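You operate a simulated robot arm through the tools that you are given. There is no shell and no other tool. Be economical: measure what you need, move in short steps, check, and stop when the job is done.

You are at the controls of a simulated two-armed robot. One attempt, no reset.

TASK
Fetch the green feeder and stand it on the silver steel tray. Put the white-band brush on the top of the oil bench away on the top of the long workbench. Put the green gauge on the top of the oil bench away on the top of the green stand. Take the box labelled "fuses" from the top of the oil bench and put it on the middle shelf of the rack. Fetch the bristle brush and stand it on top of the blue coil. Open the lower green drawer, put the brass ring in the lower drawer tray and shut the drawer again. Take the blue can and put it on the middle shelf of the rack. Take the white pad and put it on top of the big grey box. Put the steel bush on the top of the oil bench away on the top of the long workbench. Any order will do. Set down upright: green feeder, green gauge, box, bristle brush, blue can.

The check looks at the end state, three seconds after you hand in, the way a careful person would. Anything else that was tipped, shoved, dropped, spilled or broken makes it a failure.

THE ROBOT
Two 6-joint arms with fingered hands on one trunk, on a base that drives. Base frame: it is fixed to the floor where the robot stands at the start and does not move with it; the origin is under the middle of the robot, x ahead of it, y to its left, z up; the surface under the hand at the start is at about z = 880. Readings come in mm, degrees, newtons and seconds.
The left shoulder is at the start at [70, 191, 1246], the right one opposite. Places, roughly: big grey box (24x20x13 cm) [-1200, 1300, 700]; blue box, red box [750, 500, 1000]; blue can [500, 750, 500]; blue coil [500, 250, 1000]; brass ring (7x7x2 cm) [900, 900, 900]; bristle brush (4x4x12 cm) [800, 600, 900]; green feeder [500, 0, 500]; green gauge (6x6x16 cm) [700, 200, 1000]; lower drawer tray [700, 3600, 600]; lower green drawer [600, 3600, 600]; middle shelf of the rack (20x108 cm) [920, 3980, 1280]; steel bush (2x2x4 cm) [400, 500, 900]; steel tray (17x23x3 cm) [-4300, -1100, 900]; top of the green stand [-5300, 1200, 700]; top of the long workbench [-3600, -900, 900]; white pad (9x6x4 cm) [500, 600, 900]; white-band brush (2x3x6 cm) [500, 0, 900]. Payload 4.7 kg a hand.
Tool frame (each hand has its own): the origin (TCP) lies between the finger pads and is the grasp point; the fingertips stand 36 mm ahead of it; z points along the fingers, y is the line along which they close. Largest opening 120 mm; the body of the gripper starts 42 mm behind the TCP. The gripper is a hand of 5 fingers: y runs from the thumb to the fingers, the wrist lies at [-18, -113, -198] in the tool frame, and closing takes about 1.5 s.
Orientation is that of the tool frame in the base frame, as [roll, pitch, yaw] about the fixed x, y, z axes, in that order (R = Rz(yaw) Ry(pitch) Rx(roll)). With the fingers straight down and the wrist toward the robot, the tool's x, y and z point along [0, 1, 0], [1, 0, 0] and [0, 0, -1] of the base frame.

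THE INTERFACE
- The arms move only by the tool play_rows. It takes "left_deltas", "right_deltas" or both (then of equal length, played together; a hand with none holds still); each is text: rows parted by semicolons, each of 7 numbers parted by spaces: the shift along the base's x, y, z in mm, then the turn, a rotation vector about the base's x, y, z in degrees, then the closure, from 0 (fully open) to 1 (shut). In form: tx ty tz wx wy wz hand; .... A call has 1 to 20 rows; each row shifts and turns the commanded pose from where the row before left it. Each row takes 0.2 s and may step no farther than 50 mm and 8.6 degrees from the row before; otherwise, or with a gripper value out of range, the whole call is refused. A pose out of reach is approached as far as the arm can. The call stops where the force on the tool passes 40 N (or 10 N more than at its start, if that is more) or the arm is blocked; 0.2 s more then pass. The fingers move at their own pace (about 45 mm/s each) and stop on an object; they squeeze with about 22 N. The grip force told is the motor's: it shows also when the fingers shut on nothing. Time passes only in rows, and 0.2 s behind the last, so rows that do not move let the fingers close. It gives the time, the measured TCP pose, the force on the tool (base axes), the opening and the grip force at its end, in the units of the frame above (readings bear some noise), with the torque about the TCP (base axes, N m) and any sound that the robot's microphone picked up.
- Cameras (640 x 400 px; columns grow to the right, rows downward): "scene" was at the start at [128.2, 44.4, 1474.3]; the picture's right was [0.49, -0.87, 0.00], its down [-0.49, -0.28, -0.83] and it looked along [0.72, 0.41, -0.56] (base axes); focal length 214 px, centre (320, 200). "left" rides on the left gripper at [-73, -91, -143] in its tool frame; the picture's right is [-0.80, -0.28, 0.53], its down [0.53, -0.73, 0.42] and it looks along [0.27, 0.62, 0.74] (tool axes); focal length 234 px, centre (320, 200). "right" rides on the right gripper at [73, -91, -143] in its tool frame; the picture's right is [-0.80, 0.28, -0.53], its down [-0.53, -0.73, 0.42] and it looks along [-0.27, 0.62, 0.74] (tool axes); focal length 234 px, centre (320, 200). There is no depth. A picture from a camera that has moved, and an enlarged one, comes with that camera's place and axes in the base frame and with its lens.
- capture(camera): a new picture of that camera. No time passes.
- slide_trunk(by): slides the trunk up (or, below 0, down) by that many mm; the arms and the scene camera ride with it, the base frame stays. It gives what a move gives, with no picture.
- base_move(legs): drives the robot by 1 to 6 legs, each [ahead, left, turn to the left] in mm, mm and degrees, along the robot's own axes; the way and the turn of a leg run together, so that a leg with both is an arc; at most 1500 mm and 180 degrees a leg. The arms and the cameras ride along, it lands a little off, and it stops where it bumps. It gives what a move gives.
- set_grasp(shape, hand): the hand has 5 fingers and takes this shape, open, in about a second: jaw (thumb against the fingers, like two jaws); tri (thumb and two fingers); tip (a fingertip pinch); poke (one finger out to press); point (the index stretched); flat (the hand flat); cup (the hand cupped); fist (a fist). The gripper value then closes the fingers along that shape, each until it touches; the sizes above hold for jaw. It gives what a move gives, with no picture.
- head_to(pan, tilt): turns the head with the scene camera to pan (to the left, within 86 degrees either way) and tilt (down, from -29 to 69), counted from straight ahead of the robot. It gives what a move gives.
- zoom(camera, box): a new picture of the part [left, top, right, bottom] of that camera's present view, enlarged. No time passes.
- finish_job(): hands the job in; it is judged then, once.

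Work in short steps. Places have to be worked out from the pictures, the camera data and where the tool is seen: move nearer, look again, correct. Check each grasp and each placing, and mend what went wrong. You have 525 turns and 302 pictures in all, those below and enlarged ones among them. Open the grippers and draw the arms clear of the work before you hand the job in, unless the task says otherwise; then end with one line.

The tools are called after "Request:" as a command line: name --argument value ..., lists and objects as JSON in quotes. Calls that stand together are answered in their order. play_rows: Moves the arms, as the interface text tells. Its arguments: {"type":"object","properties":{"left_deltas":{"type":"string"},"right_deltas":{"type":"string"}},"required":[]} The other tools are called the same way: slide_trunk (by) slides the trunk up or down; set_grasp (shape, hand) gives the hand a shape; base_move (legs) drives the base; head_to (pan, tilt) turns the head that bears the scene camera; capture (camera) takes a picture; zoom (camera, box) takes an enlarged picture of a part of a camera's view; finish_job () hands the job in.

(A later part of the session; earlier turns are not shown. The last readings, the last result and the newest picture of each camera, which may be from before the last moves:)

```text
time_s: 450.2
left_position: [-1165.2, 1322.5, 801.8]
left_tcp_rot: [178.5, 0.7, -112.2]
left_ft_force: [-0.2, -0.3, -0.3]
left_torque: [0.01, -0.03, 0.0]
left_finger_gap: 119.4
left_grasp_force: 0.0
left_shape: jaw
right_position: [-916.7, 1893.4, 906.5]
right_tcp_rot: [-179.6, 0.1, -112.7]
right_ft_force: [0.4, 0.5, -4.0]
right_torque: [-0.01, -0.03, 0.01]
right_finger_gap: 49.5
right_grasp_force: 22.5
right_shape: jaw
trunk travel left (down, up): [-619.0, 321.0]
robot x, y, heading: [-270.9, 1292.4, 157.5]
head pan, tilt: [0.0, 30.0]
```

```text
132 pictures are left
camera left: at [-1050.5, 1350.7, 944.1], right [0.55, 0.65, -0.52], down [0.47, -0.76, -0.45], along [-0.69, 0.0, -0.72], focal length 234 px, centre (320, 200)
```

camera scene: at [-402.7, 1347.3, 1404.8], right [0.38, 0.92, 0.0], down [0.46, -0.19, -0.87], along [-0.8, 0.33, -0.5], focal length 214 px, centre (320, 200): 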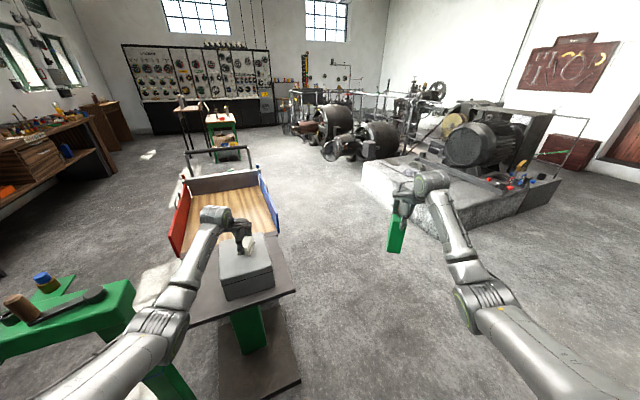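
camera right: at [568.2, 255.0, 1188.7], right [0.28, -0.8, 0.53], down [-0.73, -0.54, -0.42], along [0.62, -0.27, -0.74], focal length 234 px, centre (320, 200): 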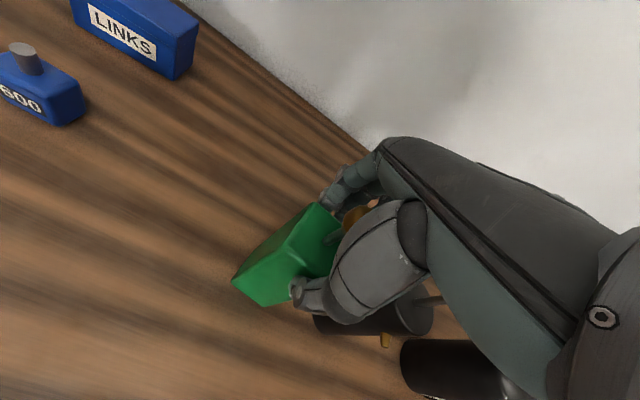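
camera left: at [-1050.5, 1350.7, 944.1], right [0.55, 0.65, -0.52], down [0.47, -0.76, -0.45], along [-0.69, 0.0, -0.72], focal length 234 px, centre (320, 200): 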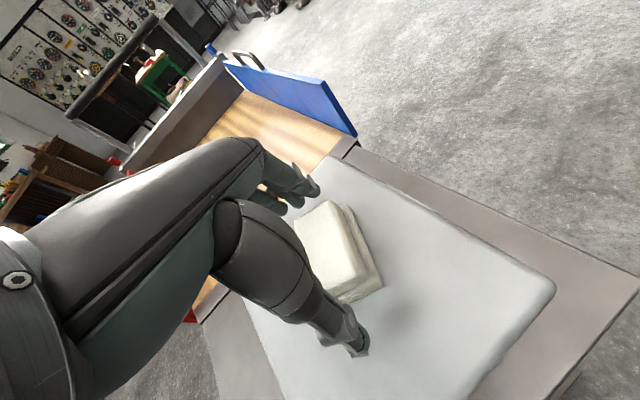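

The pad lies on the grey box. I raise the trunk and look toward the green stand.

Request:
slide_trunk --by 315

Request:
zoom --camera "scene" --box '[100, 80, 340, 230]'

Request:
zoom --camera "scene" --box '[0, 100, 180, 300]'

Request:
capture --camera "left"

```text
time_s: 453.3
left_position: [-1165.0, 1322.0, 1117.3]
left_tcp_rot: [178.5, 0.7, -112.3]
left_ft_force: [0.9, 0.3, -0.6]
left_torque: [0.0, -0.01, 0.03]
left_finger_gap: 119.6
left_grasp_force: 0.0
left_shape: jaw
right_position: [-915.0, 1894.0, 1220.8]
right_tcp_rot: [-179.6, 0.1, -112.7]
right_ft_force: [0.1, -0.3, -3.5]
right_torque: [-0.01, -0.01, -0.02]
right_finger_gap: 49.7
right_grasp_force: 22.2
right_shape: jaw
trunk travel left (down, up): [-934.0, 6.0]
robot x, y, heading: [-271.8, 1290.6, 157.3]
head pan, tilt: [0.0, 30.0]
```

```text
2.67 times, centred on (220, 155) of scene
camera zoom: at [-403.1, 1347.4, 1692.7], right [0.38, 0.92, 0.0], down [0.46, -0.19, -0.87], along [-0.8, 0.33, -0.5], focal length 572 px, centre (587, 320)
```

zoom: 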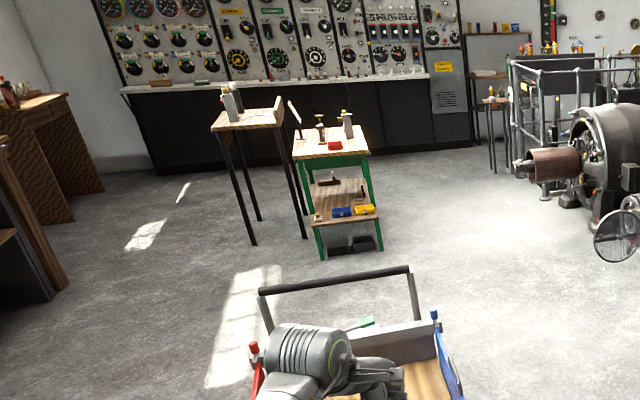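

```text
2.00 times, centred on (90, 200) of scene
camera zoom: at [-403.1, 1347.4, 1692.7], right [0.38, 0.92, 0.0], down [0.46, -0.19, -0.87], along [-0.8, 0.33, -0.5], focal length 429 px, centre (780, 200)
```

zoom: 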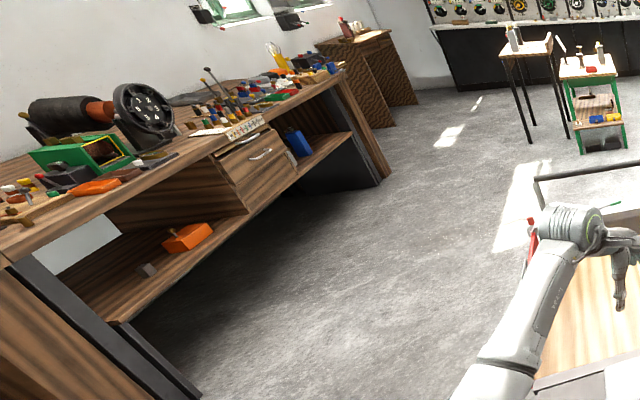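

```text
129 pictures are left
camera left: at [-1050.8, 1350.9, 1258.9], right [0.55, 0.65, -0.52], down [0.47, -0.76, -0.45], along [-0.69, 0.0, -0.72], focal length 234 px, centre (320, 200)
```

left: 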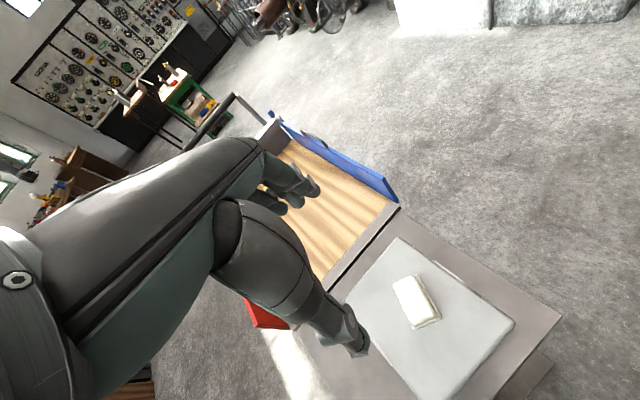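

Pad well placed. Now the gauge to the green stand (≈(−5150, 1250)). I go round the cart via y≈350 and head west.

Request:
base_move --legs '[[-243, 918, 0], [0, 0, 22.5], [1500, 0, 0], [1000, 0, 0]]'

Request:
capture --camera "scene"

```text
time_s: 471.3
left_position: [-3745.1, 47.4, 1117.7]
left_tcp_rot: [178.5, 0.8, -90.2]
left_ft_force: [0.3, 0.0, 0.4]
left_torque: [0.01, 0.02, -0.02]
left_finger_gap: 120.0
left_grasp_force: 0.2
left_shape: jaw
right_position: [-3728.7, 670.7, 1221.9]
right_tcp_rot: [-179.8, 0.1, -90.6]
right_ft_force: [-0.2, 0.4, -3.9]
right_torque: [-0.01, -0.04, -0.02]
right_finger_gap: 49.3
right_grasp_force: 21.3
right_shape: jaw
trunk travel left (down, up): [-934.0, 6.0]
robot x, y, heading: [-2907.5, 351.2, 179.6]
head pan, tilt: [0.0, 30.0]
```

```text
128 pictures are left
camera scene: at [-3047.1, 356.8, 1692.9], right [0.01, 1.0, 0.0], down [0.5, 0.0, -0.87], along [-0.87, 0.01, -0.5], focal length 214 px, centre (320, 200)
```

scene: 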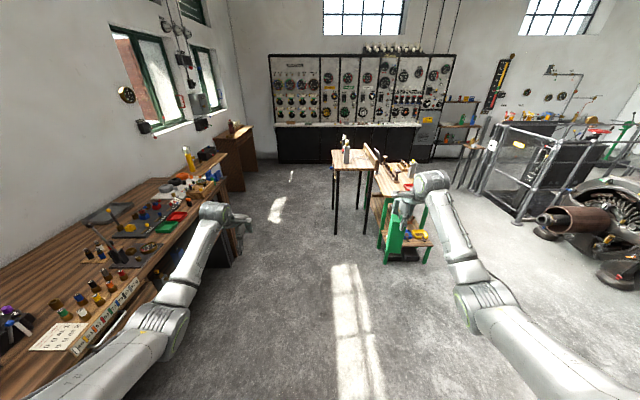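

Request:
base_move --legs '[[950, -430, 0.4]]'

Request:
head_to --pan -15 --tilt 32

Request:
capture --camera "scene"

Request:
capture --camera "right"

```text
time_s: 476.8
left_position: [-4704.5, 465.4, 1117.6]
left_tcp_rot: [178.6, 0.8, -89.0]
left_ft_force: [0.9, -0.7, -0.7]
left_torque: [-0.01, 0.01, -0.01]
left_finger_gap: 119.5
left_grasp_force: 0.1
left_shape: jaw
right_position: [-4701.6, 1088.7, 1221.3]
right_tcp_rot: [-179.7, 0.1, -89.5]
right_ft_force: [-0.4, -0.3, -4.8]
right_torque: [0.0, -0.03, -0.01]
right_finger_gap: 49.6
right_grasp_force: 21.7
right_shape: jaw
trunk travel left (down, up): [-934.0, 6.0]
robot x, y, heading: [-3876.9, 787.9, -179.5]
head pan, tilt: [0.0, 30.0]
```

```text
time_s: 477.6
left_position: [-4706.7, 465.8, 1116.0]
left_tcp_rot: [178.5, 0.8, -89.0]
left_ft_force: [0.0, -0.3, 0.1]
left_torque: [0.06, 0.01, 0.0]
left_finger_gap: 119.5
left_grasp_force: 0.0
left_shape: jaw
right_position: [-4702.7, 1090.6, 1220.3]
right_tcp_rot: [-179.6, 0.2, -89.6]
right_ft_force: [0.3, -0.1, -4.6]
right_torque: [0.01, 0.0, 0.0]
right_finger_gap: 49.4
right_grasp_force: 22.1
right_shape: jaw
trunk travel left (down, up): [-934.0, 6.0]
robot x, y, heading: [-3872.5, 789.5, -179.4]
head pan, tilt: [-15.0, 32.0]
```

```text
127 pictures are left
camera scene: at [-4011.5, 812.4, 1689.6], right [0.25, 0.97, 0.0], down [0.51, -0.13, -0.85], along [-0.82, 0.21, -0.53], focal length 214 px, centre (320, 200)
```

scene: 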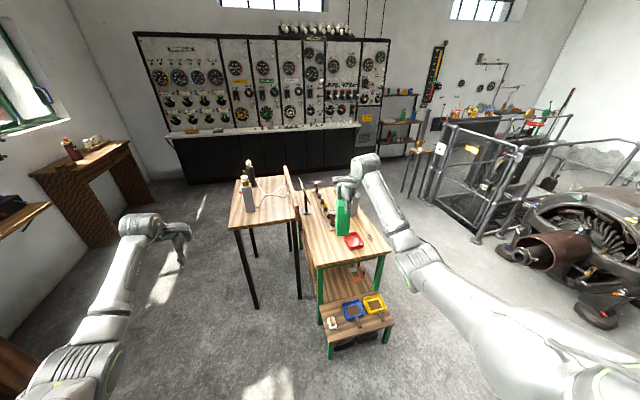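

```text
126 pictures are left
camera right: at [-4610.3, 1018.4, 1364.1], right [-0.29, 0.8, 0.53], down [0.73, 0.54, -0.42], along [-0.62, 0.26, -0.74], focal length 234 px, centre (320, 200)
```

right: 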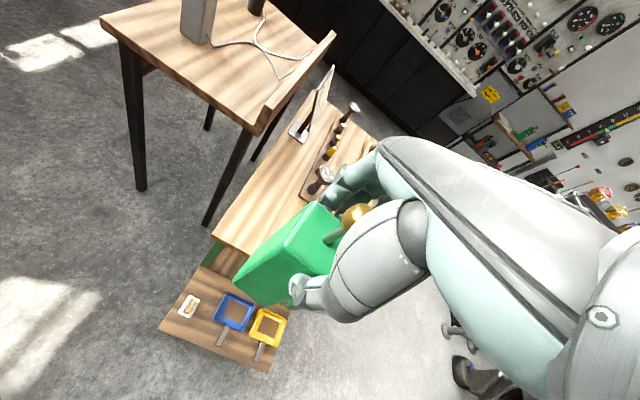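

The green stand's top is at z≈713 with a free area near its front left. I move the gauge over (−4980, 1110).

Request:
base_move --legs '[[270, -20, -0.5]]'

Request:
slide_trunk --by -250

Request:
capture --camera "right"

Request:
capture --camera "scene"

```text
time_s: 479.4
left_position: [-4971.3, 498.0, 1118.2]
left_tcp_rot: [178.4, 0.6, -89.9]
left_ft_force: [-0.4, 0.2, -0.8]
left_torque: [-0.03, 0.01, 0.01]
left_finger_gap: 119.7
left_grasp_force: 0.1
left_shape: jaw
right_position: [-4959.4, 1122.1, 1221.3]
right_tcp_rot: [-179.7, 0.1, -90.4]
right_ft_force: [-0.8, -1.0, -4.3]
right_torque: [0.02, 0.01, 0.05]
right_finger_gap: 49.3
right_grasp_force: 22.2
right_shape: jaw
trunk travel left (down, up): [-934.0, 6.0]
robot x, y, heading: [-4135.6, 807.3, 179.9]
head pan, tilt: [-15.0, 32.0]
```

```text
time_s: 482.0
left_position: [-4973.9, 496.5, 867.8]
left_tcp_rot: [178.6, 0.7, -89.9]
left_ft_force: [0.3, 0.6, 0.3]
left_torque: [-0.03, -0.01, -0.01]
left_finger_gap: 119.5
left_grasp_force: 0.0
left_shape: jaw
right_position: [-4959.1, 1122.0, 972.6]
right_tcp_rot: [-179.7, 0.2, -90.4]
right_ft_force: [0.5, -0.4, -3.3]
right_torque: [0.01, -0.04, -0.02]
right_finger_gap: 49.5
right_grasp_force: 22.2
right_shape: jaw
trunk travel left (down, up): [-684.0, 256.0]
robot x, y, heading: [-4135.6, 804.8, 179.8]
head pan, tilt: [-15.0, 32.0]
```

```text
125 pictures are left
camera right: at [-4868.8, 1048.2, 1114.6], right [-0.28, 0.8, 0.53], down [0.74, 0.53, -0.42], along [-0.61, 0.27, -0.74], focal length 234 px, centre (320, 200)
```

right: 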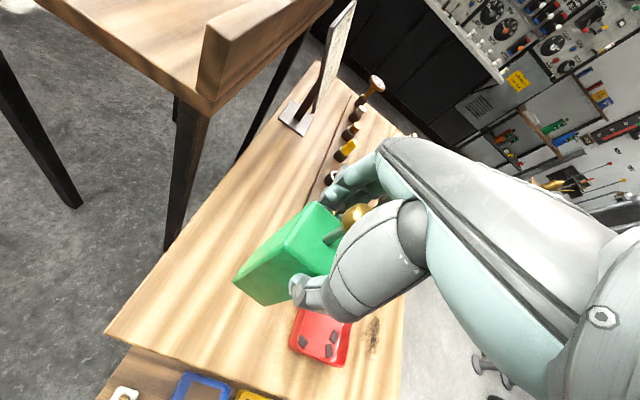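

```text
124 pictures are left
camera scene: at [-4273.0, 833.2, 1439.7], right [0.26, 0.96, 0.0], down [0.51, -0.14, -0.85], along [-0.82, 0.22, -0.53], focal length 214 px, centre (320, 200)
```

scene: 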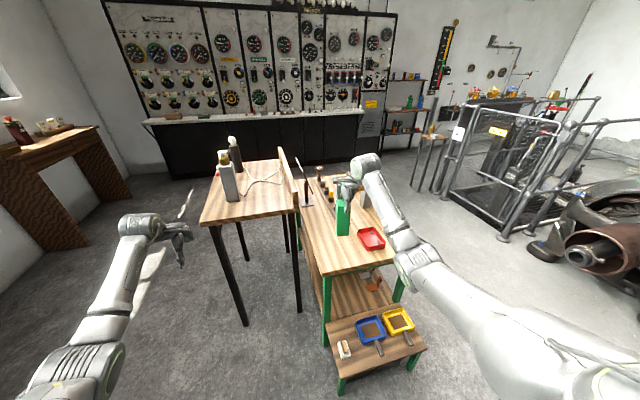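

The drop spot is clear of the red tray. I lower until contact.

Request:
slide_trunk --by -80

Request:
slide_trunk --by -8

Request:
capture --camera "scene"

```text
time_s: 483.2
left_position: [-4973.8, 496.4, 788.1]
left_tcp_rot: [178.5, 0.7, -89.9]
left_ft_force: [0.4, -0.2, 0.6]
left_torque: [-0.08, 0.04, -0.01]
left_finger_gap: 119.3
left_grasp_force: 0.1
left_shape: jaw
right_position: [-4958.4, 1121.4, 891.8]
right_tcp_rot: [-179.7, 0.1, -90.4]
right_ft_force: [-0.3, -0.9, -3.5]
right_torque: [0.01, 0.0, 0.0]
right_finger_gap: 49.5
right_grasp_force: 21.5
right_shape: jaw
trunk travel left (down, up): [-604.0, 336.0]
robot x, y, heading: [-4136.5, 809.2, 179.8]
head pan, tilt: [-15.0, 32.0]
```

```text
time_s: 483.8
left_position: [-4974.2, 496.3, 779.6]
left_tcp_rot: [178.5, 0.6, -90.0]
left_ft_force: [0.2, 0.1, 0.2]
left_torque: [0.0, 0.01, -0.04]
left_finger_gap: 120.0
left_grasp_force: 0.1
left_shape: jaw
right_position: [-4960.3, 1122.6, 883.2]
right_tcp_rot: [-179.6, 0.2, -90.4]
right_ft_force: [0.2, 0.5, -4.2]
right_torque: [0.02, 0.01, 0.01]
right_finger_gap: 49.4
right_grasp_force: 21.9
right_shape: jaw
trunk travel left (down, up): [-596.0, 344.0]
robot x, y, heading: [-4134.1, 808.6, 179.9]
head pan, tilt: [-15.0, 32.0]
```

```text
123 pictures are left
camera scene: at [-4272.8, 833.2, 1351.7], right [0.26, 0.96, 0.0], down [0.51, -0.14, -0.85], along [-0.82, 0.22, -0.53], focal length 214 px, centre (320, 200)
```

scene: 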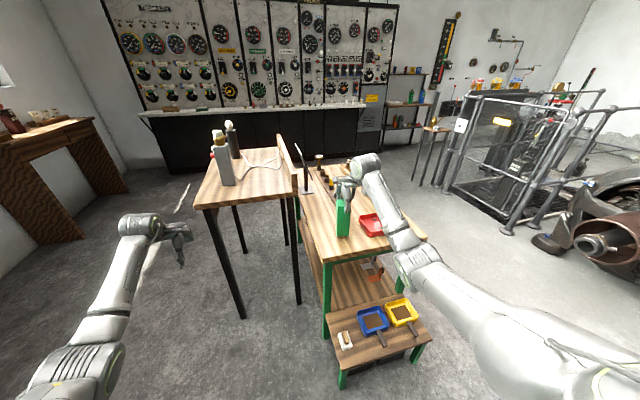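

Request:
slide_trunk --by -8

Request:
slide_trunk --by -7

Request:
slide_trunk --by -6

```text
time_s: 484.3
left_position: [-4973.0, 496.8, 770.4]
left_tcp_rot: [178.5, 0.7, -89.8]
left_ft_force: [0.0, 0.7, 0.4]
left_torque: [-0.01, 0.02, 0.0]
left_finger_gap: 119.9
left_grasp_force: 0.1
left_shape: jaw
right_position: [-4959.4, 1121.2, 875.2]
right_tcp_rot: [-179.6, 0.1, -90.5]
right_ft_force: [0.2, 0.9, -4.7]
right_torque: [0.02, -0.03, -0.03]
right_finger_gap: 49.4
right_grasp_force: 21.7
right_shape: jaw
trunk travel left (down, up): [-588.0, 352.0]
robot x, y, heading: [-4130.0, 807.3, 179.7]
head pan, tilt: [-15.0, 32.0]
```

```text
time_s: 484.9
left_position: [-4972.9, 497.2, 764.3]
left_tcp_rot: [178.5, 0.8, -89.9]
left_ft_force: [0.2, -0.1, 2.2]
left_torque: [-0.01, -0.01, 0.03]
left_finger_gap: 119.7
left_grasp_force: 0.0
left_shape: jaw
right_position: [-4959.6, 1120.8, 868.6]
right_tcp_rot: [-179.6, 0.1, -90.4]
right_ft_force: [-0.6, -0.4, -3.5]
right_torque: [-0.01, -0.02, -0.02]
right_finger_gap: 49.5
right_grasp_force: 22.1
right_shape: jaw
trunk travel left (down, up): [-581.0, 359.0]
robot x, y, heading: [-4137.6, 808.8, 179.6]
head pan, tilt: [-15.0, 32.0]
```

```text
time_s: 485.4
left_position: [-4972.5, 497.5, 758.5]
left_tcp_rot: [178.4, 0.7, -89.8]
left_ft_force: [-0.6, 0.3, -0.1]
left_torque: [0.04, -0.01, -0.01]
left_finger_gap: 119.6
left_grasp_force: 0.0
left_shape: jaw
right_position: [-4958.5, 1122.8, 864.4]
right_tcp_rot: [-179.9, 0.2, -90.5]
right_ft_force: [0.8, 2.3, 8.6]
right_torque: [0.07, -0.01, -0.02]
right_finger_gap: 49.8
right_grasp_force: 22.2
right_shape: jaw
trunk travel left (down, up): [-575.0, 365.0]
robot x, y, heading: [-4135.0, 810.9, 179.8]
head pan, tilt: [-15.0, 32.0]
```

Contact (8.6 N). I release.

Request:
play_rows --right_deltas "0 0 0 0 0 0 0.8;0 0 0 0 0 0 0.6;0 0 0 0 0 0 0.4;0 0 0 0 0 0 0.2;0 0 0 0 0 0 0;0 0 0 0 0 0 0;0 0 0 0 0 0 0"

Request:
slide_trunk --by 240

Request:
capture --camera "scene"

Request:
capture --camera "right"

```text
time_s: 487.1
left_position: [-4972.3, 497.3, 757.1]
left_tcp_rot: [178.6, 0.6, -90.0]
left_ft_force: [-0.2, -0.7, -0.3]
left_torque: [0.01, -0.04, 0.0]
left_finger_gap: 119.8
left_grasp_force: 0.0
left_shape: jaw
right_position: [-4959.2, 1120.5, 861.7]
right_tcp_rot: [-179.7, 0.1, -90.4]
right_ft_force: [0.6, 0.7, -0.1]
right_torque: [0.01, 0.03, -0.02]
right_finger_gap: 119.7
right_grasp_force: 0.0
right_shape: jaw
trunk travel left (down, up): [-575.0, 365.0]
robot x, y, heading: [-4136.0, 807.9, 179.9]
head pan, tilt: [-15.0, 32.0]
```

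```text
time_s: 489.6
left_position: [-4972.9, 497.4, 998.8]
left_tcp_rot: [178.4, 0.7, -89.9]
left_ft_force: [0.1, 0.7, -0.1]
left_torque: [-0.03, -0.02, 0.02]
left_finger_gap: 119.7
left_grasp_force: 0.1
left_shape: jaw
right_position: [-4958.8, 1122.0, 1103.1]
right_tcp_rot: [-179.7, 0.2, -90.4]
right_ft_force: [-0.5, -0.1, 0.2]
right_torque: [0.02, 0.03, 0.0]
right_finger_gap: 119.7
right_grasp_force: 0.1
right_shape: jaw
trunk travel left (down, up): [-815.0, 125.0]
robot x, y, heading: [-4136.6, 803.8, 179.7]
head pan, tilt: [-15.0, 32.0]
```

```text
122 pictures are left
camera scene: at [-4272.8, 832.9, 1570.6], right [0.26, 0.96, 0.0], down [0.51, -0.14, -0.85], along [-0.82, 0.22, -0.53], focal length 214 px, centre (320, 200)
```

scene: 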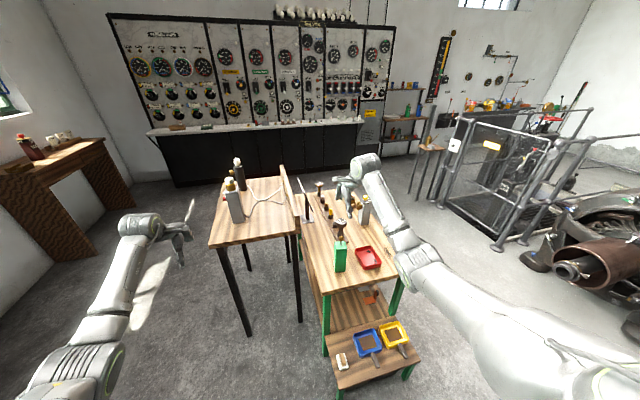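

```text
121 pictures are left
camera right: at [-4868.7, 1048.1, 1245.6], right [-0.28, 0.8, 0.53], down [0.74, 0.53, -0.42], along [-0.61, 0.27, -0.74], focal length 234 px, centre (320, 200)
```

right: 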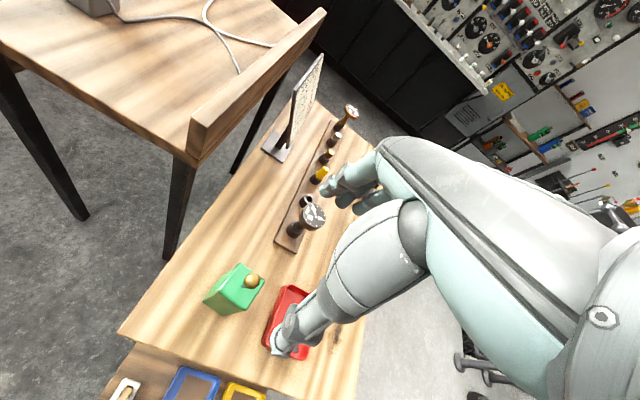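

Gauge stands on the green stand. I return to the oil bench for the steel bush and the white-band brush.

Request:
slide_trunk --by 110

Request:
base_move --legs '[[0, 465, 0], [-1500, 0, 0], [-1500, 0, 0], [-400, 0, 0]]'

Request:
base_move --legs '[[0, 0, 90], [0, 0, 90]]'

Request:
capture --camera "scene"

```text
time_s: 491.0
left_position: [-4974.7, 496.7, 1108.0]
left_tcp_rot: [178.5, 0.7, -89.9]
left_ft_force: [-0.4, -0.6, -0.1]
left_torque: [0.03, -0.01, 0.0]
left_finger_gap: 119.7
left_grasp_force: 0.0
left_shape: jaw
right_position: [-4958.6, 1122.7, 1212.3]
right_tcp_rot: [-179.6, 0.2, -90.4]
right_ft_force: [-0.5, -0.8, -0.3]
right_torque: [-0.02, -0.01, 0.03]
right_finger_gap: 119.7
right_grasp_force: 0.0
right_shape: jaw
trunk travel left (down, up): [-925.0, 15.0]
robot x, y, heading: [-4133.5, 809.5, 179.7]
head pan, tilt: [-15.0, 32.0]
```

```text
time_s: 509.9
left_position: [-1599.9, 30.7, 1107.6]
left_tcp_rot: [178.6, 0.6, -92.1]
left_ft_force: [-1.0, 0.5, 0.4]
left_torque: [0.02, 0.01, 0.02]
left_finger_gap: 119.4
left_grasp_force: 0.0
left_shape: jaw
right_position: [-1560.4, 653.5, 1211.6]
right_tcp_rot: [-179.6, 0.0, -92.7]
right_ft_force: [-0.1, 1.0, 0.3]
right_torque: [0.01, 0.0, -0.02]
right_finger_gap: 119.7
right_grasp_force: 0.0
right_shape: jaw
trunk travel left (down, up): [-925.0, 15.0]
robot x, y, heading: [-747.4, 307.0, 177.6]
head pan, tilt: [-15.0, 32.0]
```

```text
time_s: 518.2
left_position: [103.9, 563.7, 1106.8]
left_tcp_rot: [178.5, 0.6, 86.5]
left_ft_force: [0.4, 0.6, 0.0]
left_torque: [0.01, -0.01, 0.0]
left_finger_gap: 119.5
left_grasp_force: 0.0
left_shape: jaw
right_position: [49.7, -58.4, 1212.1]
right_tcp_rot: [-179.7, 0.1, 85.8]
right_ft_force: [-0.3, -0.1, -0.2]
right_torque: [0.0, -0.03, 0.0]
right_finger_gap: 119.6
right_grasp_force: 0.1
right_shape: jaw
trunk travel left (down, up): [-925.0, 15.0]
robot x, y, heading: [-748.7, 304.2, -4.0]
head pan, tilt: [-15.0, 32.0]
```

```text
120 pictures are left
camera scene: at [-615.0, 275.7, 1680.7], right [-0.33, -0.95, 0.0], down [-0.5, 0.17, -0.85], along [0.8, -0.28, -0.53], focal length 214 px, centre (320, 200)
```

scene: 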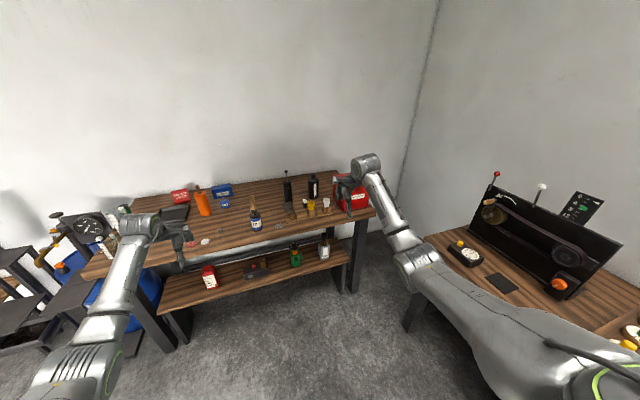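

Request:
base_move --legs '[[0, 0, 4.0], [475, -18, 0]]'

Request:
capture --camera "right"

```text
time_s: 521.5
left_position: [564.1, 601.3, 1107.5]
left_tcp_rot: [178.4, 0.7, 90.1]
left_ft_force: [-0.1, 0.0, -0.1]
left_torque: [0.0, -0.01, -0.03]
left_finger_gap: 119.6
left_grasp_force: 0.3
left_shape: jaw
right_position: [552.4, -22.5, 1212.6]
right_tcp_rot: [-179.8, 0.1, 89.8]
right_ft_force: [-0.3, -0.4, 0.3]
right_torque: [-0.02, 0.0, -0.03]
right_finger_gap: 119.7
right_grasp_force: 0.0
right_shape: jaw
trunk travel left (down, up): [-925.0, 15.0]
robot x, y, heading: [-269.4, 289.7, -0.2]
head pan, tilt: [-15.0, 32.0]
```

```text
119 pictures are left
camera right: at [461.7, 51.4, 1356.7], right [0.28, -0.8, 0.53], down [-0.74, -0.53, -0.42], along [0.62, -0.27, -0.74], focal length 234 px, centre (320, 200)
```

right: 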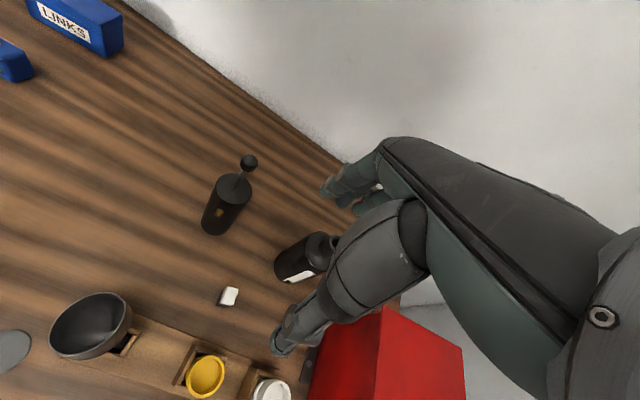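

White-band brush at ≈(540, −16), top ~940; the yellow cup is near (440, −33), so I use a smaller opening (~70 mm). I lower trunk 150 and the arm partly.

Request:
play_rows --left_deltas "-20 5 10 0 0 0 0.3;-20 5 10 0 0 0 0.3;0 0 10 0 0 0 0.3;0 0 0 0 0 0 0.3" --right_deltas "-6 3 0 0 0 0 0.4;-6 3 0 0 0 0 0.4;0 0 0 0 0 0 0.4;0 0 0 0 0 0 0.4"

Request:
slide_trunk --by -150

Request:
capture --camera "right"

```text
time_s: 522.5
left_position: [525.4, 613.2, 1137.5]
left_tcp_rot: [178.4, 0.7, 90.2]
left_ft_force: [-0.1, -0.4, 1.5]
left_torque: [-0.01, -0.01, 0.0]
left_finger_gap: 84.4
left_grasp_force: 0.1
left_shape: jaw
right_position: [540.4, -16.4, 1213.0]
right_tcp_rot: [-179.7, 0.2, 89.8]
right_ft_force: [0.4, 0.6, -1.1]
right_torque: [0.02, -0.01, 0.02]
right_finger_gap: 72.7
right_grasp_force: 0.0
right_shape: jaw
trunk travel left (down, up): [-925.0, 15.0]
robot x, y, heading: [-268.8, 286.6, -0.3]
head pan, tilt: [-15.0, 32.0]
```

```text
time_s: 524.3
left_position: [526.5, 612.7, 990.2]
left_tcp_rot: [178.5, 0.7, 90.2]
left_ft_force: [-0.4, 0.2, 0.6]
left_torque: [0.01, 0.02, 0.01]
left_finger_gap: 84.3
left_grasp_force: 0.1
left_shape: jaw
right_position: [539.8, -16.6, 1063.4]
right_tcp_rot: [-179.7, 0.1, 89.7]
right_ft_force: [-0.3, -0.1, -0.1]
right_torque: [0.01, -0.02, -0.02]
right_finger_gap: 72.4
right_grasp_force: 0.0
right_shape: jaw
trunk travel left (down, up): [-775.0, 165.0]
robot x, y, heading: [-269.0, 289.5, -0.3]
head pan, tilt: [-15.0, 32.0]
```

```text
118 pictures are left
camera right: at [450.3, 57.6, 1206.4], right [0.28, -0.8, 0.53], down [-0.74, -0.53, -0.42], along [0.62, -0.27, -0.74], focal length 234 px, centre (320, 200)
```

right: 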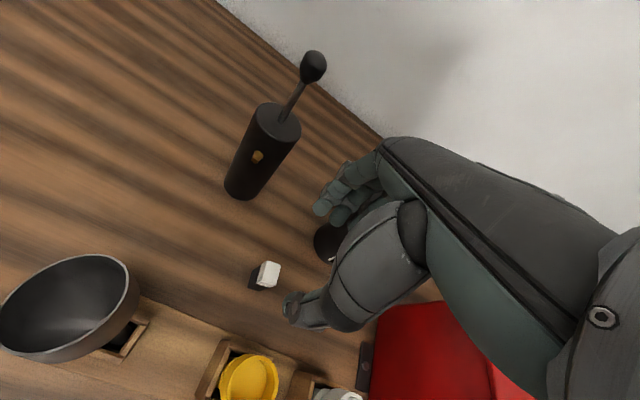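

Request:
play_rows --right_deltas "0 0 -25 0 0 0 0.4;0 0 -25 0 0 0 0.4;0 0 -25 0 0 0 0.4;0 0 -20 0 0 0 0.4;0 0 0 0 0 0 0.4"

Request:
capture --camera "right"

```text
time_s: 525.5
left_position: [525.0, 612.7, 988.2]
left_tcp_rot: [178.5, 0.7, 90.2]
left_ft_force: [0.4, 0.0, -0.3]
left_torque: [0.03, 0.0, 0.01]
left_finger_gap: 84.5
left_grasp_force: 0.0
left_shape: jaw
right_position: [539.1, -14.3, 968.4]
right_tcp_rot: [-179.8, 0.2, 89.7]
right_ft_force: [-0.9, 0.6, 0.0]
right_torque: [0.0, 0.04, 0.0]
right_finger_gap: 72.5
right_grasp_force: 0.0
right_shape: jaw
trunk travel left (down, up): [-775.0, 165.0]
robot x, y, heading: [-269.3, 288.4, -0.2]
head pan, tilt: [-15.0, 32.0]
```

```text
117 pictures are left
camera right: at [450.2, 59.0, 1111.6], right [0.28, -0.8, 0.53], down [-0.74, -0.53, -0.42], along [0.62, -0.27, -0.74], focal length 234 px, centre (320, 200)
```

right: 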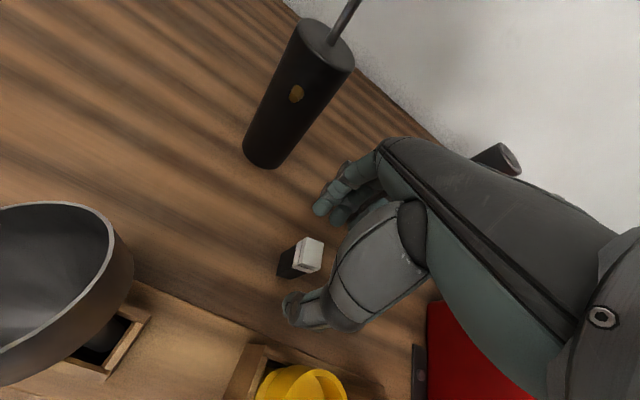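

Request:
play_rows --right_deltas "-2 1 -20 0 0 0 0.4;0 0 -15 0 0 0 0.4;0 0 -9 0 0 0 0.4;0 0 0 0 0 0 0.4"

Request:
play_rows --right_deltas "0 0 0 0 0 0 0.7;0 0 0 0 0 0 1;0 0 0 0 0 0 1;0 0 0 0 0 0 1;0 0 0 0 0 0 1"

Request:
capture --camera "right"

```text
time_s: 526.5
left_position: [525.7, 611.9, 987.7]
left_tcp_rot: [178.5, 0.7, 90.2]
left_ft_force: [0.8, -0.6, 0.6]
left_torque: [0.03, 0.04, 0.01]
left_finger_gap: 84.2
left_grasp_force: 0.0
left_shape: jaw
right_position: [537.3, -14.7, 925.5]
right_tcp_rot: [-179.7, 0.1, 89.7]
right_ft_force: [0.3, 0.3, -0.7]
right_torque: [0.02, -0.02, 0.01]
right_finger_gap: 72.8
right_grasp_force: 0.0
right_shape: jaw
trunk travel left (down, up): [-775.0, 165.0]
robot x, y, heading: [-272.6, 288.4, -0.3]
head pan, tilt: [-15.0, 32.0]
```

```text
time_s: 527.7
left_position: [525.4, 611.8, 989.5]
left_tcp_rot: [178.5, 0.7, 90.3]
left_ft_force: [0.7, -0.3, -0.7]
left_torque: [-0.03, -0.01, 0.02]
left_finger_gap: 84.7
left_grasp_force: 0.1
left_shape: jaw
right_position: [538.5, -14.7, 925.1]
right_tcp_rot: [-179.7, 0.1, 89.7]
right_ft_force: [1.3, 0.5, -0.2]
right_torque: [0.0, -0.01, 0.02]
right_finger_gap: 19.0
right_grasp_force: 21.9
right_shape: jaw
trunk travel left (down, up): [-775.0, 165.0]
robot x, y, heading: [-273.3, 287.8, -0.3]
head pan, tilt: [-15.0, 32.0]
```

```text
116 pictures are left
camera right: at [448.1, 59.1, 1068.3], right [0.28, -0.8, 0.53], down [-0.74, -0.53, -0.42], along [0.61, -0.27, -0.74], focal length 234 px, centre (320, 200)
```

right: 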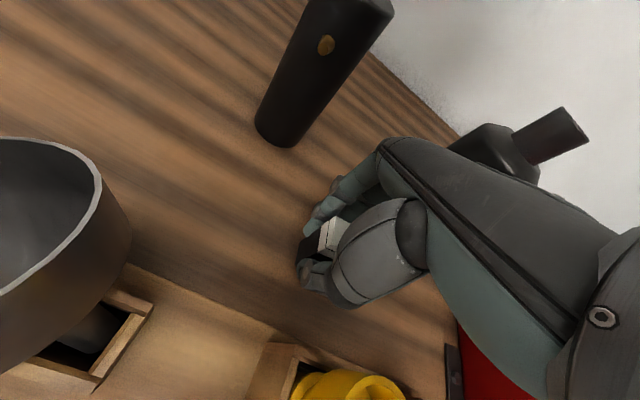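

Gripped. I lift the right hand and move the base so the left hand is over the steel bush (≈(442, 505)).

Request:
play_rows --right_deltas "0 0 20 0 0 0 1;0 0 35 0 0 0 1;0 0 40 0 0 0 1;0 0 40 0 0 0 1;0 0 40 0 0 0 1;0 0 0 0 0 0 1"

Request:
base_move --legs '[[-84, -106, 0.2]]'

Request:
capture --camera "left"

```text
time_s: 529.1
left_position: [525.7, 612.2, 988.8]
left_tcp_rot: [178.5, 0.7, 90.1]
left_ft_force: [0.4, -0.1, -0.6]
left_torque: [0.02, 0.02, -0.02]
left_finger_gap: 84.3
left_grasp_force: 0.0
left_shape: jaw
right_position: [542.0, -14.2, 1099.5]
right_tcp_rot: [-179.6, 0.0, 89.7]
right_ft_force: [0.6, -0.2, -0.6]
right_torque: [0.01, 0.01, 0.0]
right_finger_gap: 19.0
right_grasp_force: 21.3
right_shape: jaw
trunk travel left (down, up): [-775.0, 165.0]
robot x, y, heading: [-268.7, 293.2, -0.4]
head pan, tilt: [-15.0, 32.0]
```

```text
time_s: 530.4
left_position: [439.9, 517.2, 986.1]
left_tcp_rot: [178.6, 0.7, 90.7]
left_ft_force: [-0.2, -0.4, -0.1]
left_torque: [-0.05, 0.0, -0.01]
left_finger_gap: 84.4
left_grasp_force: 0.1
left_shape: jaw
right_position: [459.3, -109.5, 1098.2]
right_tcp_rot: [-179.6, 0.3, 90.0]
right_ft_force: [0.1, 0.2, -0.2]
right_torque: [-0.02, 0.01, 0.01]
right_finger_gap: 19.0
right_grasp_force: 22.1
right_shape: jaw
trunk travel left (down, up): [-775.0, 165.0]
robot x, y, heading: [-356.6, 183.3, 0.2]
head pan, tilt: [-15.0, 32.0]
```

```text
115 pictures are left
camera left: at [345.2, 443.6, 1129.6], right [-0.26, -0.81, -0.52], down [-0.73, 0.52, -0.45], along [0.64, 0.26, -0.72], focal length 234 px, centre (320, 200)
```

left: 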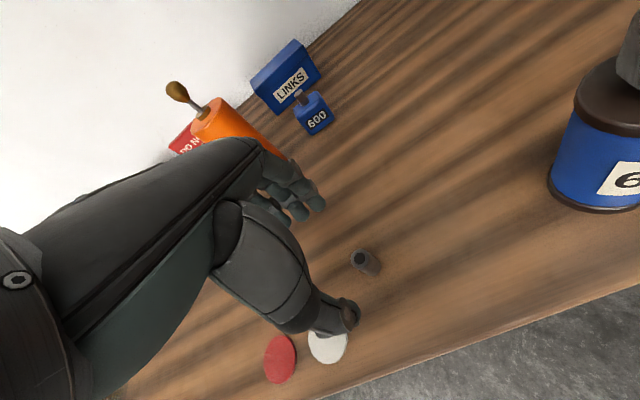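

Bush at (440, 502). I shift −15 mm in y and descend.

Request:
play_rows --left_deltas "0 -8 -15 0 0 0 0.3;0 -7 -20 0 0 0 0.3;0 0 -15 0 0 0 0.3;0 0 0 0 0 0 0.3"

Request:
capture --camera "left"

```text
time_s: 531.4
left_position: [438.5, 502.0, 937.3]
left_tcp_rot: [178.6, 1.1, 90.3]
left_ft_force: [-0.3, 0.5, 0.4]
left_torque: [0.01, 0.03, -0.01]
left_finger_gap: 84.2
left_grasp_force: 0.0
left_shape: jaw
right_position: [458.9, -110.5, 1099.6]
right_tcp_rot: [-179.7, 0.1, 90.2]
right_ft_force: [0.2, -0.1, -0.2]
right_torque: [0.01, 0.01, -0.04]
right_finger_gap: 18.9
right_grasp_force: 22.1
right_shape: jaw
trunk travel left (down, up): [-775.0, 165.0]
robot x, y, heading: [-352.6, 186.4, 0.2]
head pan, tilt: [-15.0, 32.0]
```

```text
114 pictures are left
camera left: at [344.7, 431.2, 1080.8], right [-0.26, -0.81, -0.52], down [-0.72, 0.52, -0.45], along [0.64, 0.26, -0.73], focal length 234 px, centre (320, 200)
```

left: 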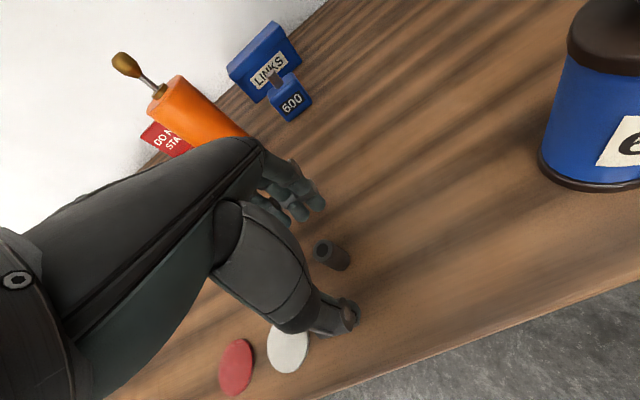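

Request:
play_rows --left_deltas "0 0 -10 0 0 0 0.3;0 0 -8 0 0 0 0.3;0 0 0 0 0 0 0.3"

Request:
play_rows --left_deltas "0 0 0 0 0 0 0.6;0 0 0 0 0 0 1;0 0 0 0 0 0 1;0 0 0 0 0 0 1;0 0 0 0 0 0 1;0 0 0 0 0 0 1"

Request:
play_rows --left_deltas "0 0 15 0 0 0 1;0 0 25 0 0 0 1;0 0 35 0 0 0 1;0 0 35 0 0 0 1;0 0 0 0 0 0 1"

Request:
capture --camera "left"

```text
time_s: 532.2
left_position: [440.0, 504.7, 921.8]
left_tcp_rot: [178.6, 1.2, 90.3]
left_ft_force: [-0.3, 0.2, 0.2]
left_torque: [0.01, 0.0, 0.01]
left_finger_gap: 84.3
left_grasp_force: 0.1
left_shape: jaw
left hand out of reach, approached as far as the arm can: row 2
right_position: [458.5, -110.2, 1100.2]
right_tcp_rot: [-179.7, 0.1, 90.1]
right_ft_force: [-0.2, -0.2, -0.7]
right_torque: [0.0, 0.0, 0.0]
right_finger_gap: 19.0
right_grasp_force: 22.1
right_shape: jaw
trunk travel left (down, up): [-775.0, 165.0]
robot x, y, heading: [-357.0, 187.6, 0.3]
head pan, tilt: [-15.0, 32.0]
```

```text
time_s: 533.6
left_position: [439.3, 504.6, 921.3]
left_tcp_rot: [178.7, 1.2, 90.3]
left_ft_force: [0.1, 0.1, -0.1]
left_torque: [0.01, 0.02, 0.0]
left_finger_gap: 9.9
left_grasp_force: 22.1
left_shape: jaw
right_position: [459.5, -111.0, 1100.9]
right_tcp_rot: [-179.7, 0.0, 90.1]
right_ft_force: [0.1, 0.9, 0.4]
right_torque: [0.01, 0.02, 0.0]
right_finger_gap: 18.9
right_grasp_force: 21.9
right_shape: jaw
trunk travel left (down, up): [-775.0, 165.0]
robot x, y, heading: [-354.0, 188.4, 0.3]
head pan, tilt: [-15.0, 32.0]
```

```text
time_s: 534.8
left_position: [437.9, 505.1, 1031.5]
left_tcp_rot: [178.7, 0.7, 90.6]
left_ft_force: [-0.1, -0.6, -0.1]
left_torque: [-0.01, 0.01, -0.02]
left_finger_gap: 9.8
left_grasp_force: 21.7
left_shape: jaw
right_position: [459.6, -110.0, 1099.3]
right_tcp_rot: [-179.7, 0.1, 90.1]
right_ft_force: [-0.5, 0.2, -0.4]
right_torque: [0.01, -0.03, 0.02]
right_finger_gap: 18.9
right_grasp_force: 21.3
right_shape: jaw
trunk travel left (down, up): [-775.0, 165.0]
robot x, y, heading: [-356.9, 184.2, 0.0]
head pan, tilt: [-15.0, 32.0]
```

```text
113 pictures are left
camera left: at [343.6, 432.3, 1173.1], right [-0.26, -0.81, -0.52], down [-0.73, 0.52, -0.45], along [0.64, 0.26, -0.72], focal length 234 px, centre (320, 200)
```

left: 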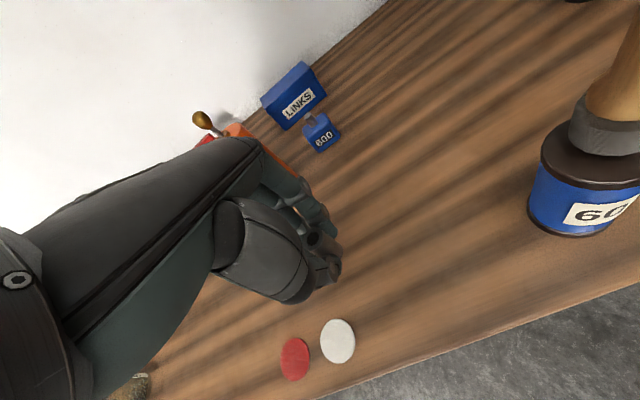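

Bush held. I raise the trunk, back off, turn west and drive toward the long workbench.

Request:
slide_trunk --by 150

Request:
base_move --legs '[[-360, 100, 0], [0, 0, 90], [0, 0, 90], [1500, 0, 0], [1200, 0, 0]]'

Request:
head_to --pan 60 --tilt 28

Request:
capture --camera "scene"

```text
time_s: 536.5
left_position: [437.2, 504.2, 1180.8]
left_tcp_rot: [178.5, 0.7, 90.5]
left_ft_force: [0.2, -0.3, -0.6]
left_torque: [0.0, 0.03, 0.0]
left_finger_gap: 9.9
left_grasp_force: 22.4
left_shape: jaw
right_position: [459.4, -111.6, 1250.6]
right_tcp_rot: [-179.8, 0.1, 90.0]
right_ft_force: [-0.1, 0.5, -0.9]
right_torque: [0.0, 0.01, -0.03]
right_finger_gap: 18.8
right_grasp_force: 21.9
right_shape: jaw
trunk travel left (down, up): [-925.0, 15.0]
robot x, y, heading: [-358.4, 185.0, 0.2]
head pan, tilt: [-15.0, 32.0]
```

```text
time_s: 559.6
left_position: [-4242.9, 70.8, 1181.6]
left_tcp_rot: [178.4, 0.7, -90.8]
left_ft_force: [0.2, 1.2, -0.6]
left_torque: [0.02, -0.03, -0.01]
left_finger_gap: 9.5
left_grasp_force: 22.1
left_shape: jaw
right_position: [-4249.1, 687.4, 1250.5]
right_tcp_rot: [-179.7, 0.1, -91.3]
right_ft_force: [-0.2, -0.6, -0.6]
right_torque: [0.01, -0.02, 0.02]
right_finger_gap: 18.6
right_grasp_force: 22.0
right_shape: jaw
trunk travel left (down, up): [-925.0, 15.0]
robot x, y, heading: [-3438.0, 369.9, 178.6]
head pan, tilt: [-15.0, 32.0]
```

```text
time_s: 561.1
left_position: [-4244.1, 71.9, 1180.5]
left_tcp_rot: [178.5, 0.6, -90.9]
left_ft_force: [0.5, 1.2, -0.1]
left_torque: [0.03, -0.01, 0.0]
left_finger_gap: 9.7
left_grasp_force: 22.1
left_shape: jaw
right_position: [-4250.3, 687.0, 1250.0]
right_tcp_rot: [-179.7, 0.1, -91.3]
right_ft_force: [0.0, 0.8, 0.8]
right_torque: [0.02, 0.01, -0.02]
right_finger_gap: 18.8
right_grasp_force: 21.9
right_shape: jaw
trunk travel left (down, up): [-925.0, 15.0]
robot x, y, heading: [-3442.6, 363.3, 178.8]
head pan, tilt: [60.0, 28.0]
```

```text
112 pictures are left
camera scene: at [-3540.6, 294.2, 1687.0], right [-0.86, 0.52, 0.0], down [0.24, 0.4, -0.88], along [-0.46, -0.76, -0.47], focal length 214 px, centre (320, 200)
```

scene: 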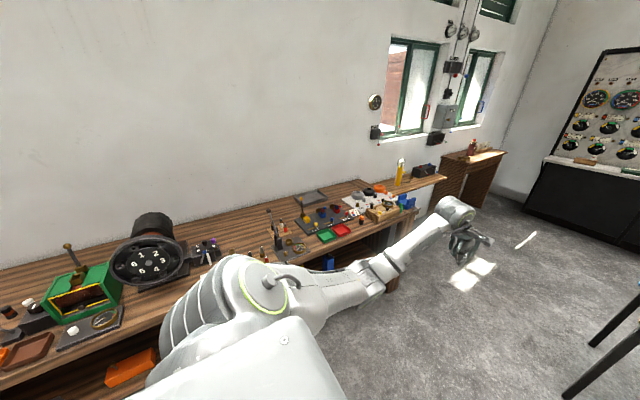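

I turn to face the workbench (heading −90°) and look.

Request:
base_move --legs '[[0, 0, 91]]'

Request:
head_to --pan 0 --tilt 35

Request:
capture --camera "scene"

```text
time_s: 565.6
left_position: [-3123.9, -421.8, 1180.8]
left_tcp_rot: [178.5, 0.7, 0.7]
left_ft_force: [-0.5, 0.5, -0.6]
left_torque: [-0.02, -0.01, -0.03]
left_finger_gap: 9.6
left_grasp_force: 22.2
left_shape: jaw
right_position: [-3739.3, -443.9, 1250.2]
right_tcp_rot: [-179.6, 0.2, 0.2]
right_ft_force: [-0.7, 0.1, -0.8]
right_torque: [-0.01, 0.0, 0.0]
right_finger_gap: 18.9
right_grasp_force: 22.1
right_shape: jaw
trunk travel left (down, up): [-925.0, 15.0]
robot x, y, heading: [-3442.9, 371.1, -89.7]
head pan, tilt: [60.0, 28.0]
```

```text
time_s: 566.9
left_position: [-3123.7, -421.9, 1180.4]
left_tcp_rot: [178.5, 0.7, 0.8]
left_ft_force: [-0.8, 0.4, -1.0]
left_torque: [-0.01, 0.01, -0.02]
left_finger_gap: 9.7
left_grasp_force: 22.0
left_shape: jaw
right_position: [-3738.2, -443.7, 1249.9]
right_tcp_rot: [-179.7, 0.1, 0.3]
right_ft_force: [-0.1, -0.2, -0.4]
right_torque: [0.0, -0.01, -0.01]
right_finger_gap: 18.5
right_grasp_force: 21.7
right_shape: jaw
trunk travel left (down, up): [-925.0, 15.0]
robot x, y, heading: [-3442.7, 369.3, -89.5]
head pan, tilt: [0.0, 35.0]
```

```text
111 pictures are left
camera scene: at [-3441.4, 232.4, 1676.0], right [-1.0, -0.01, 0.0], down [0.0, 0.57, -0.82], along [0.01, -0.82, -0.57], focal length 214 px, centre (320, 200)
```

scene: 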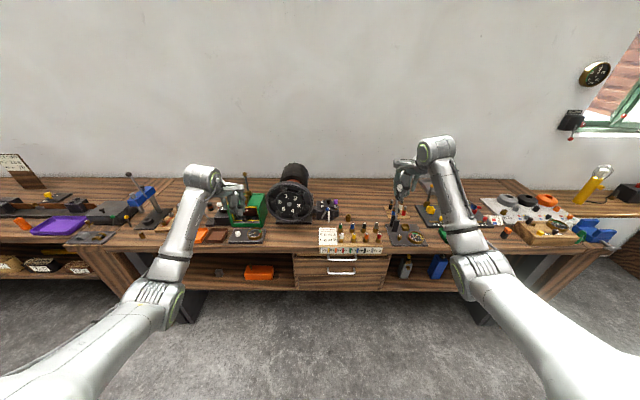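

Request:
zoom --camera "scene" --box '[60, 160, 340, 270]'

Request:
zoom --camera "scene" --box '[310, 160, 590, 270]'

Request:
capture --camera "left"

Request:
capture --camera "right"

```text
2.29 times, centred on (200, 215) of scene
camera zoom: at [-3441.4, 232.4, 1676.0], right [-1.0, -0.01, 0.0], down [0.0, 0.57, -0.82], along [0.01, -0.82, -0.57], focal length 490 px, centre (594, 166)
```

zoom: 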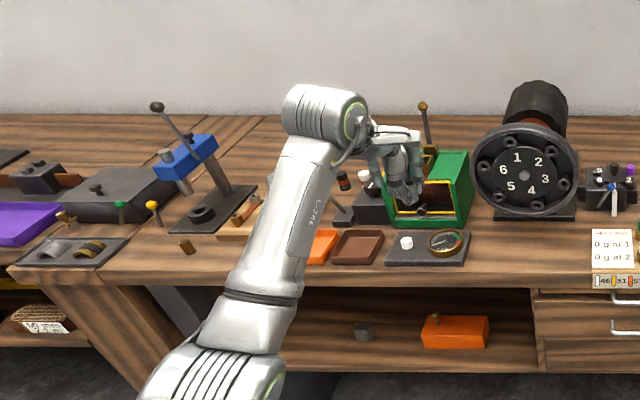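

```text
2.29 times, centred on (450, 215) of scene
camera zoom: at [-3441.4, 232.4, 1676.0], right [-1.0, -0.01, 0.0], down [0.0, 0.57, -0.82], along [0.01, -0.82, -0.57], focal length 490 px, centre (23, 166)
```

zoom: 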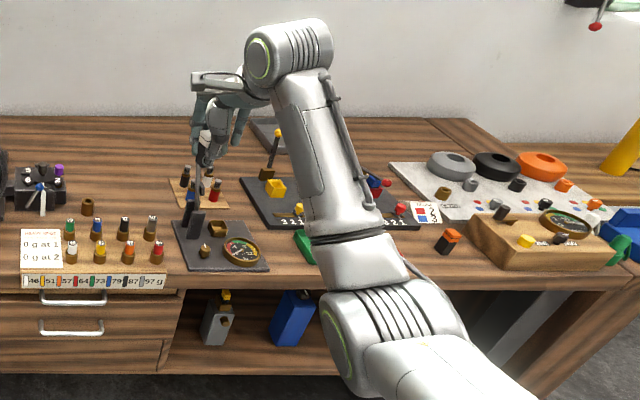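

```text
108 pictures are left
camera left: at [-3195.7, -328.4, 1323.1], right [-0.81, 0.26, -0.52], down [0.52, 0.73, -0.45], along [0.27, -0.64, -0.72], focal length 234 px, centre (320, 200)
```

left: 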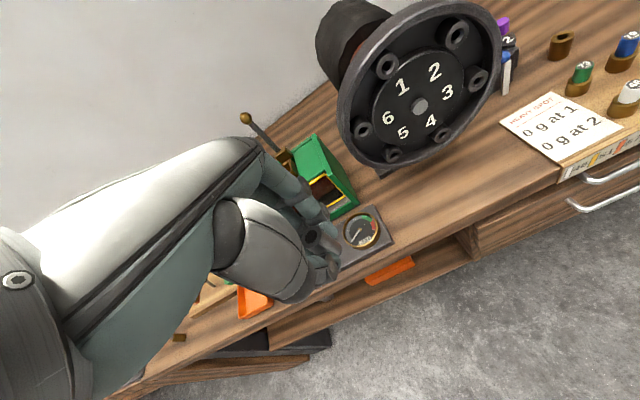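

```text
107 pictures are left
camera right: at [-3665.5, -353.0, 1393.2], right [-0.8, -0.29, 0.53], down [-0.54, 0.73, -0.42], along [-0.27, -0.62, -0.74], focal length 234 px, centre (320, 200)
```

right: 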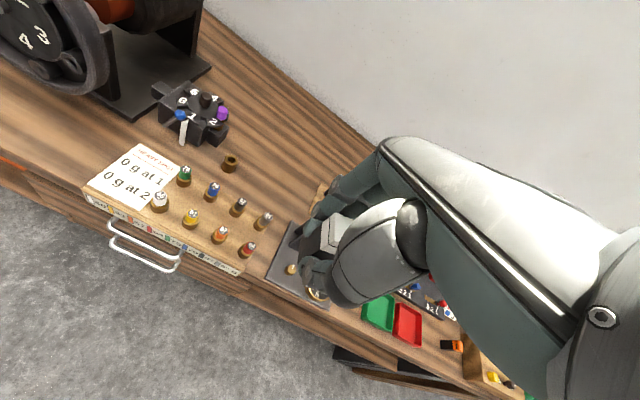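

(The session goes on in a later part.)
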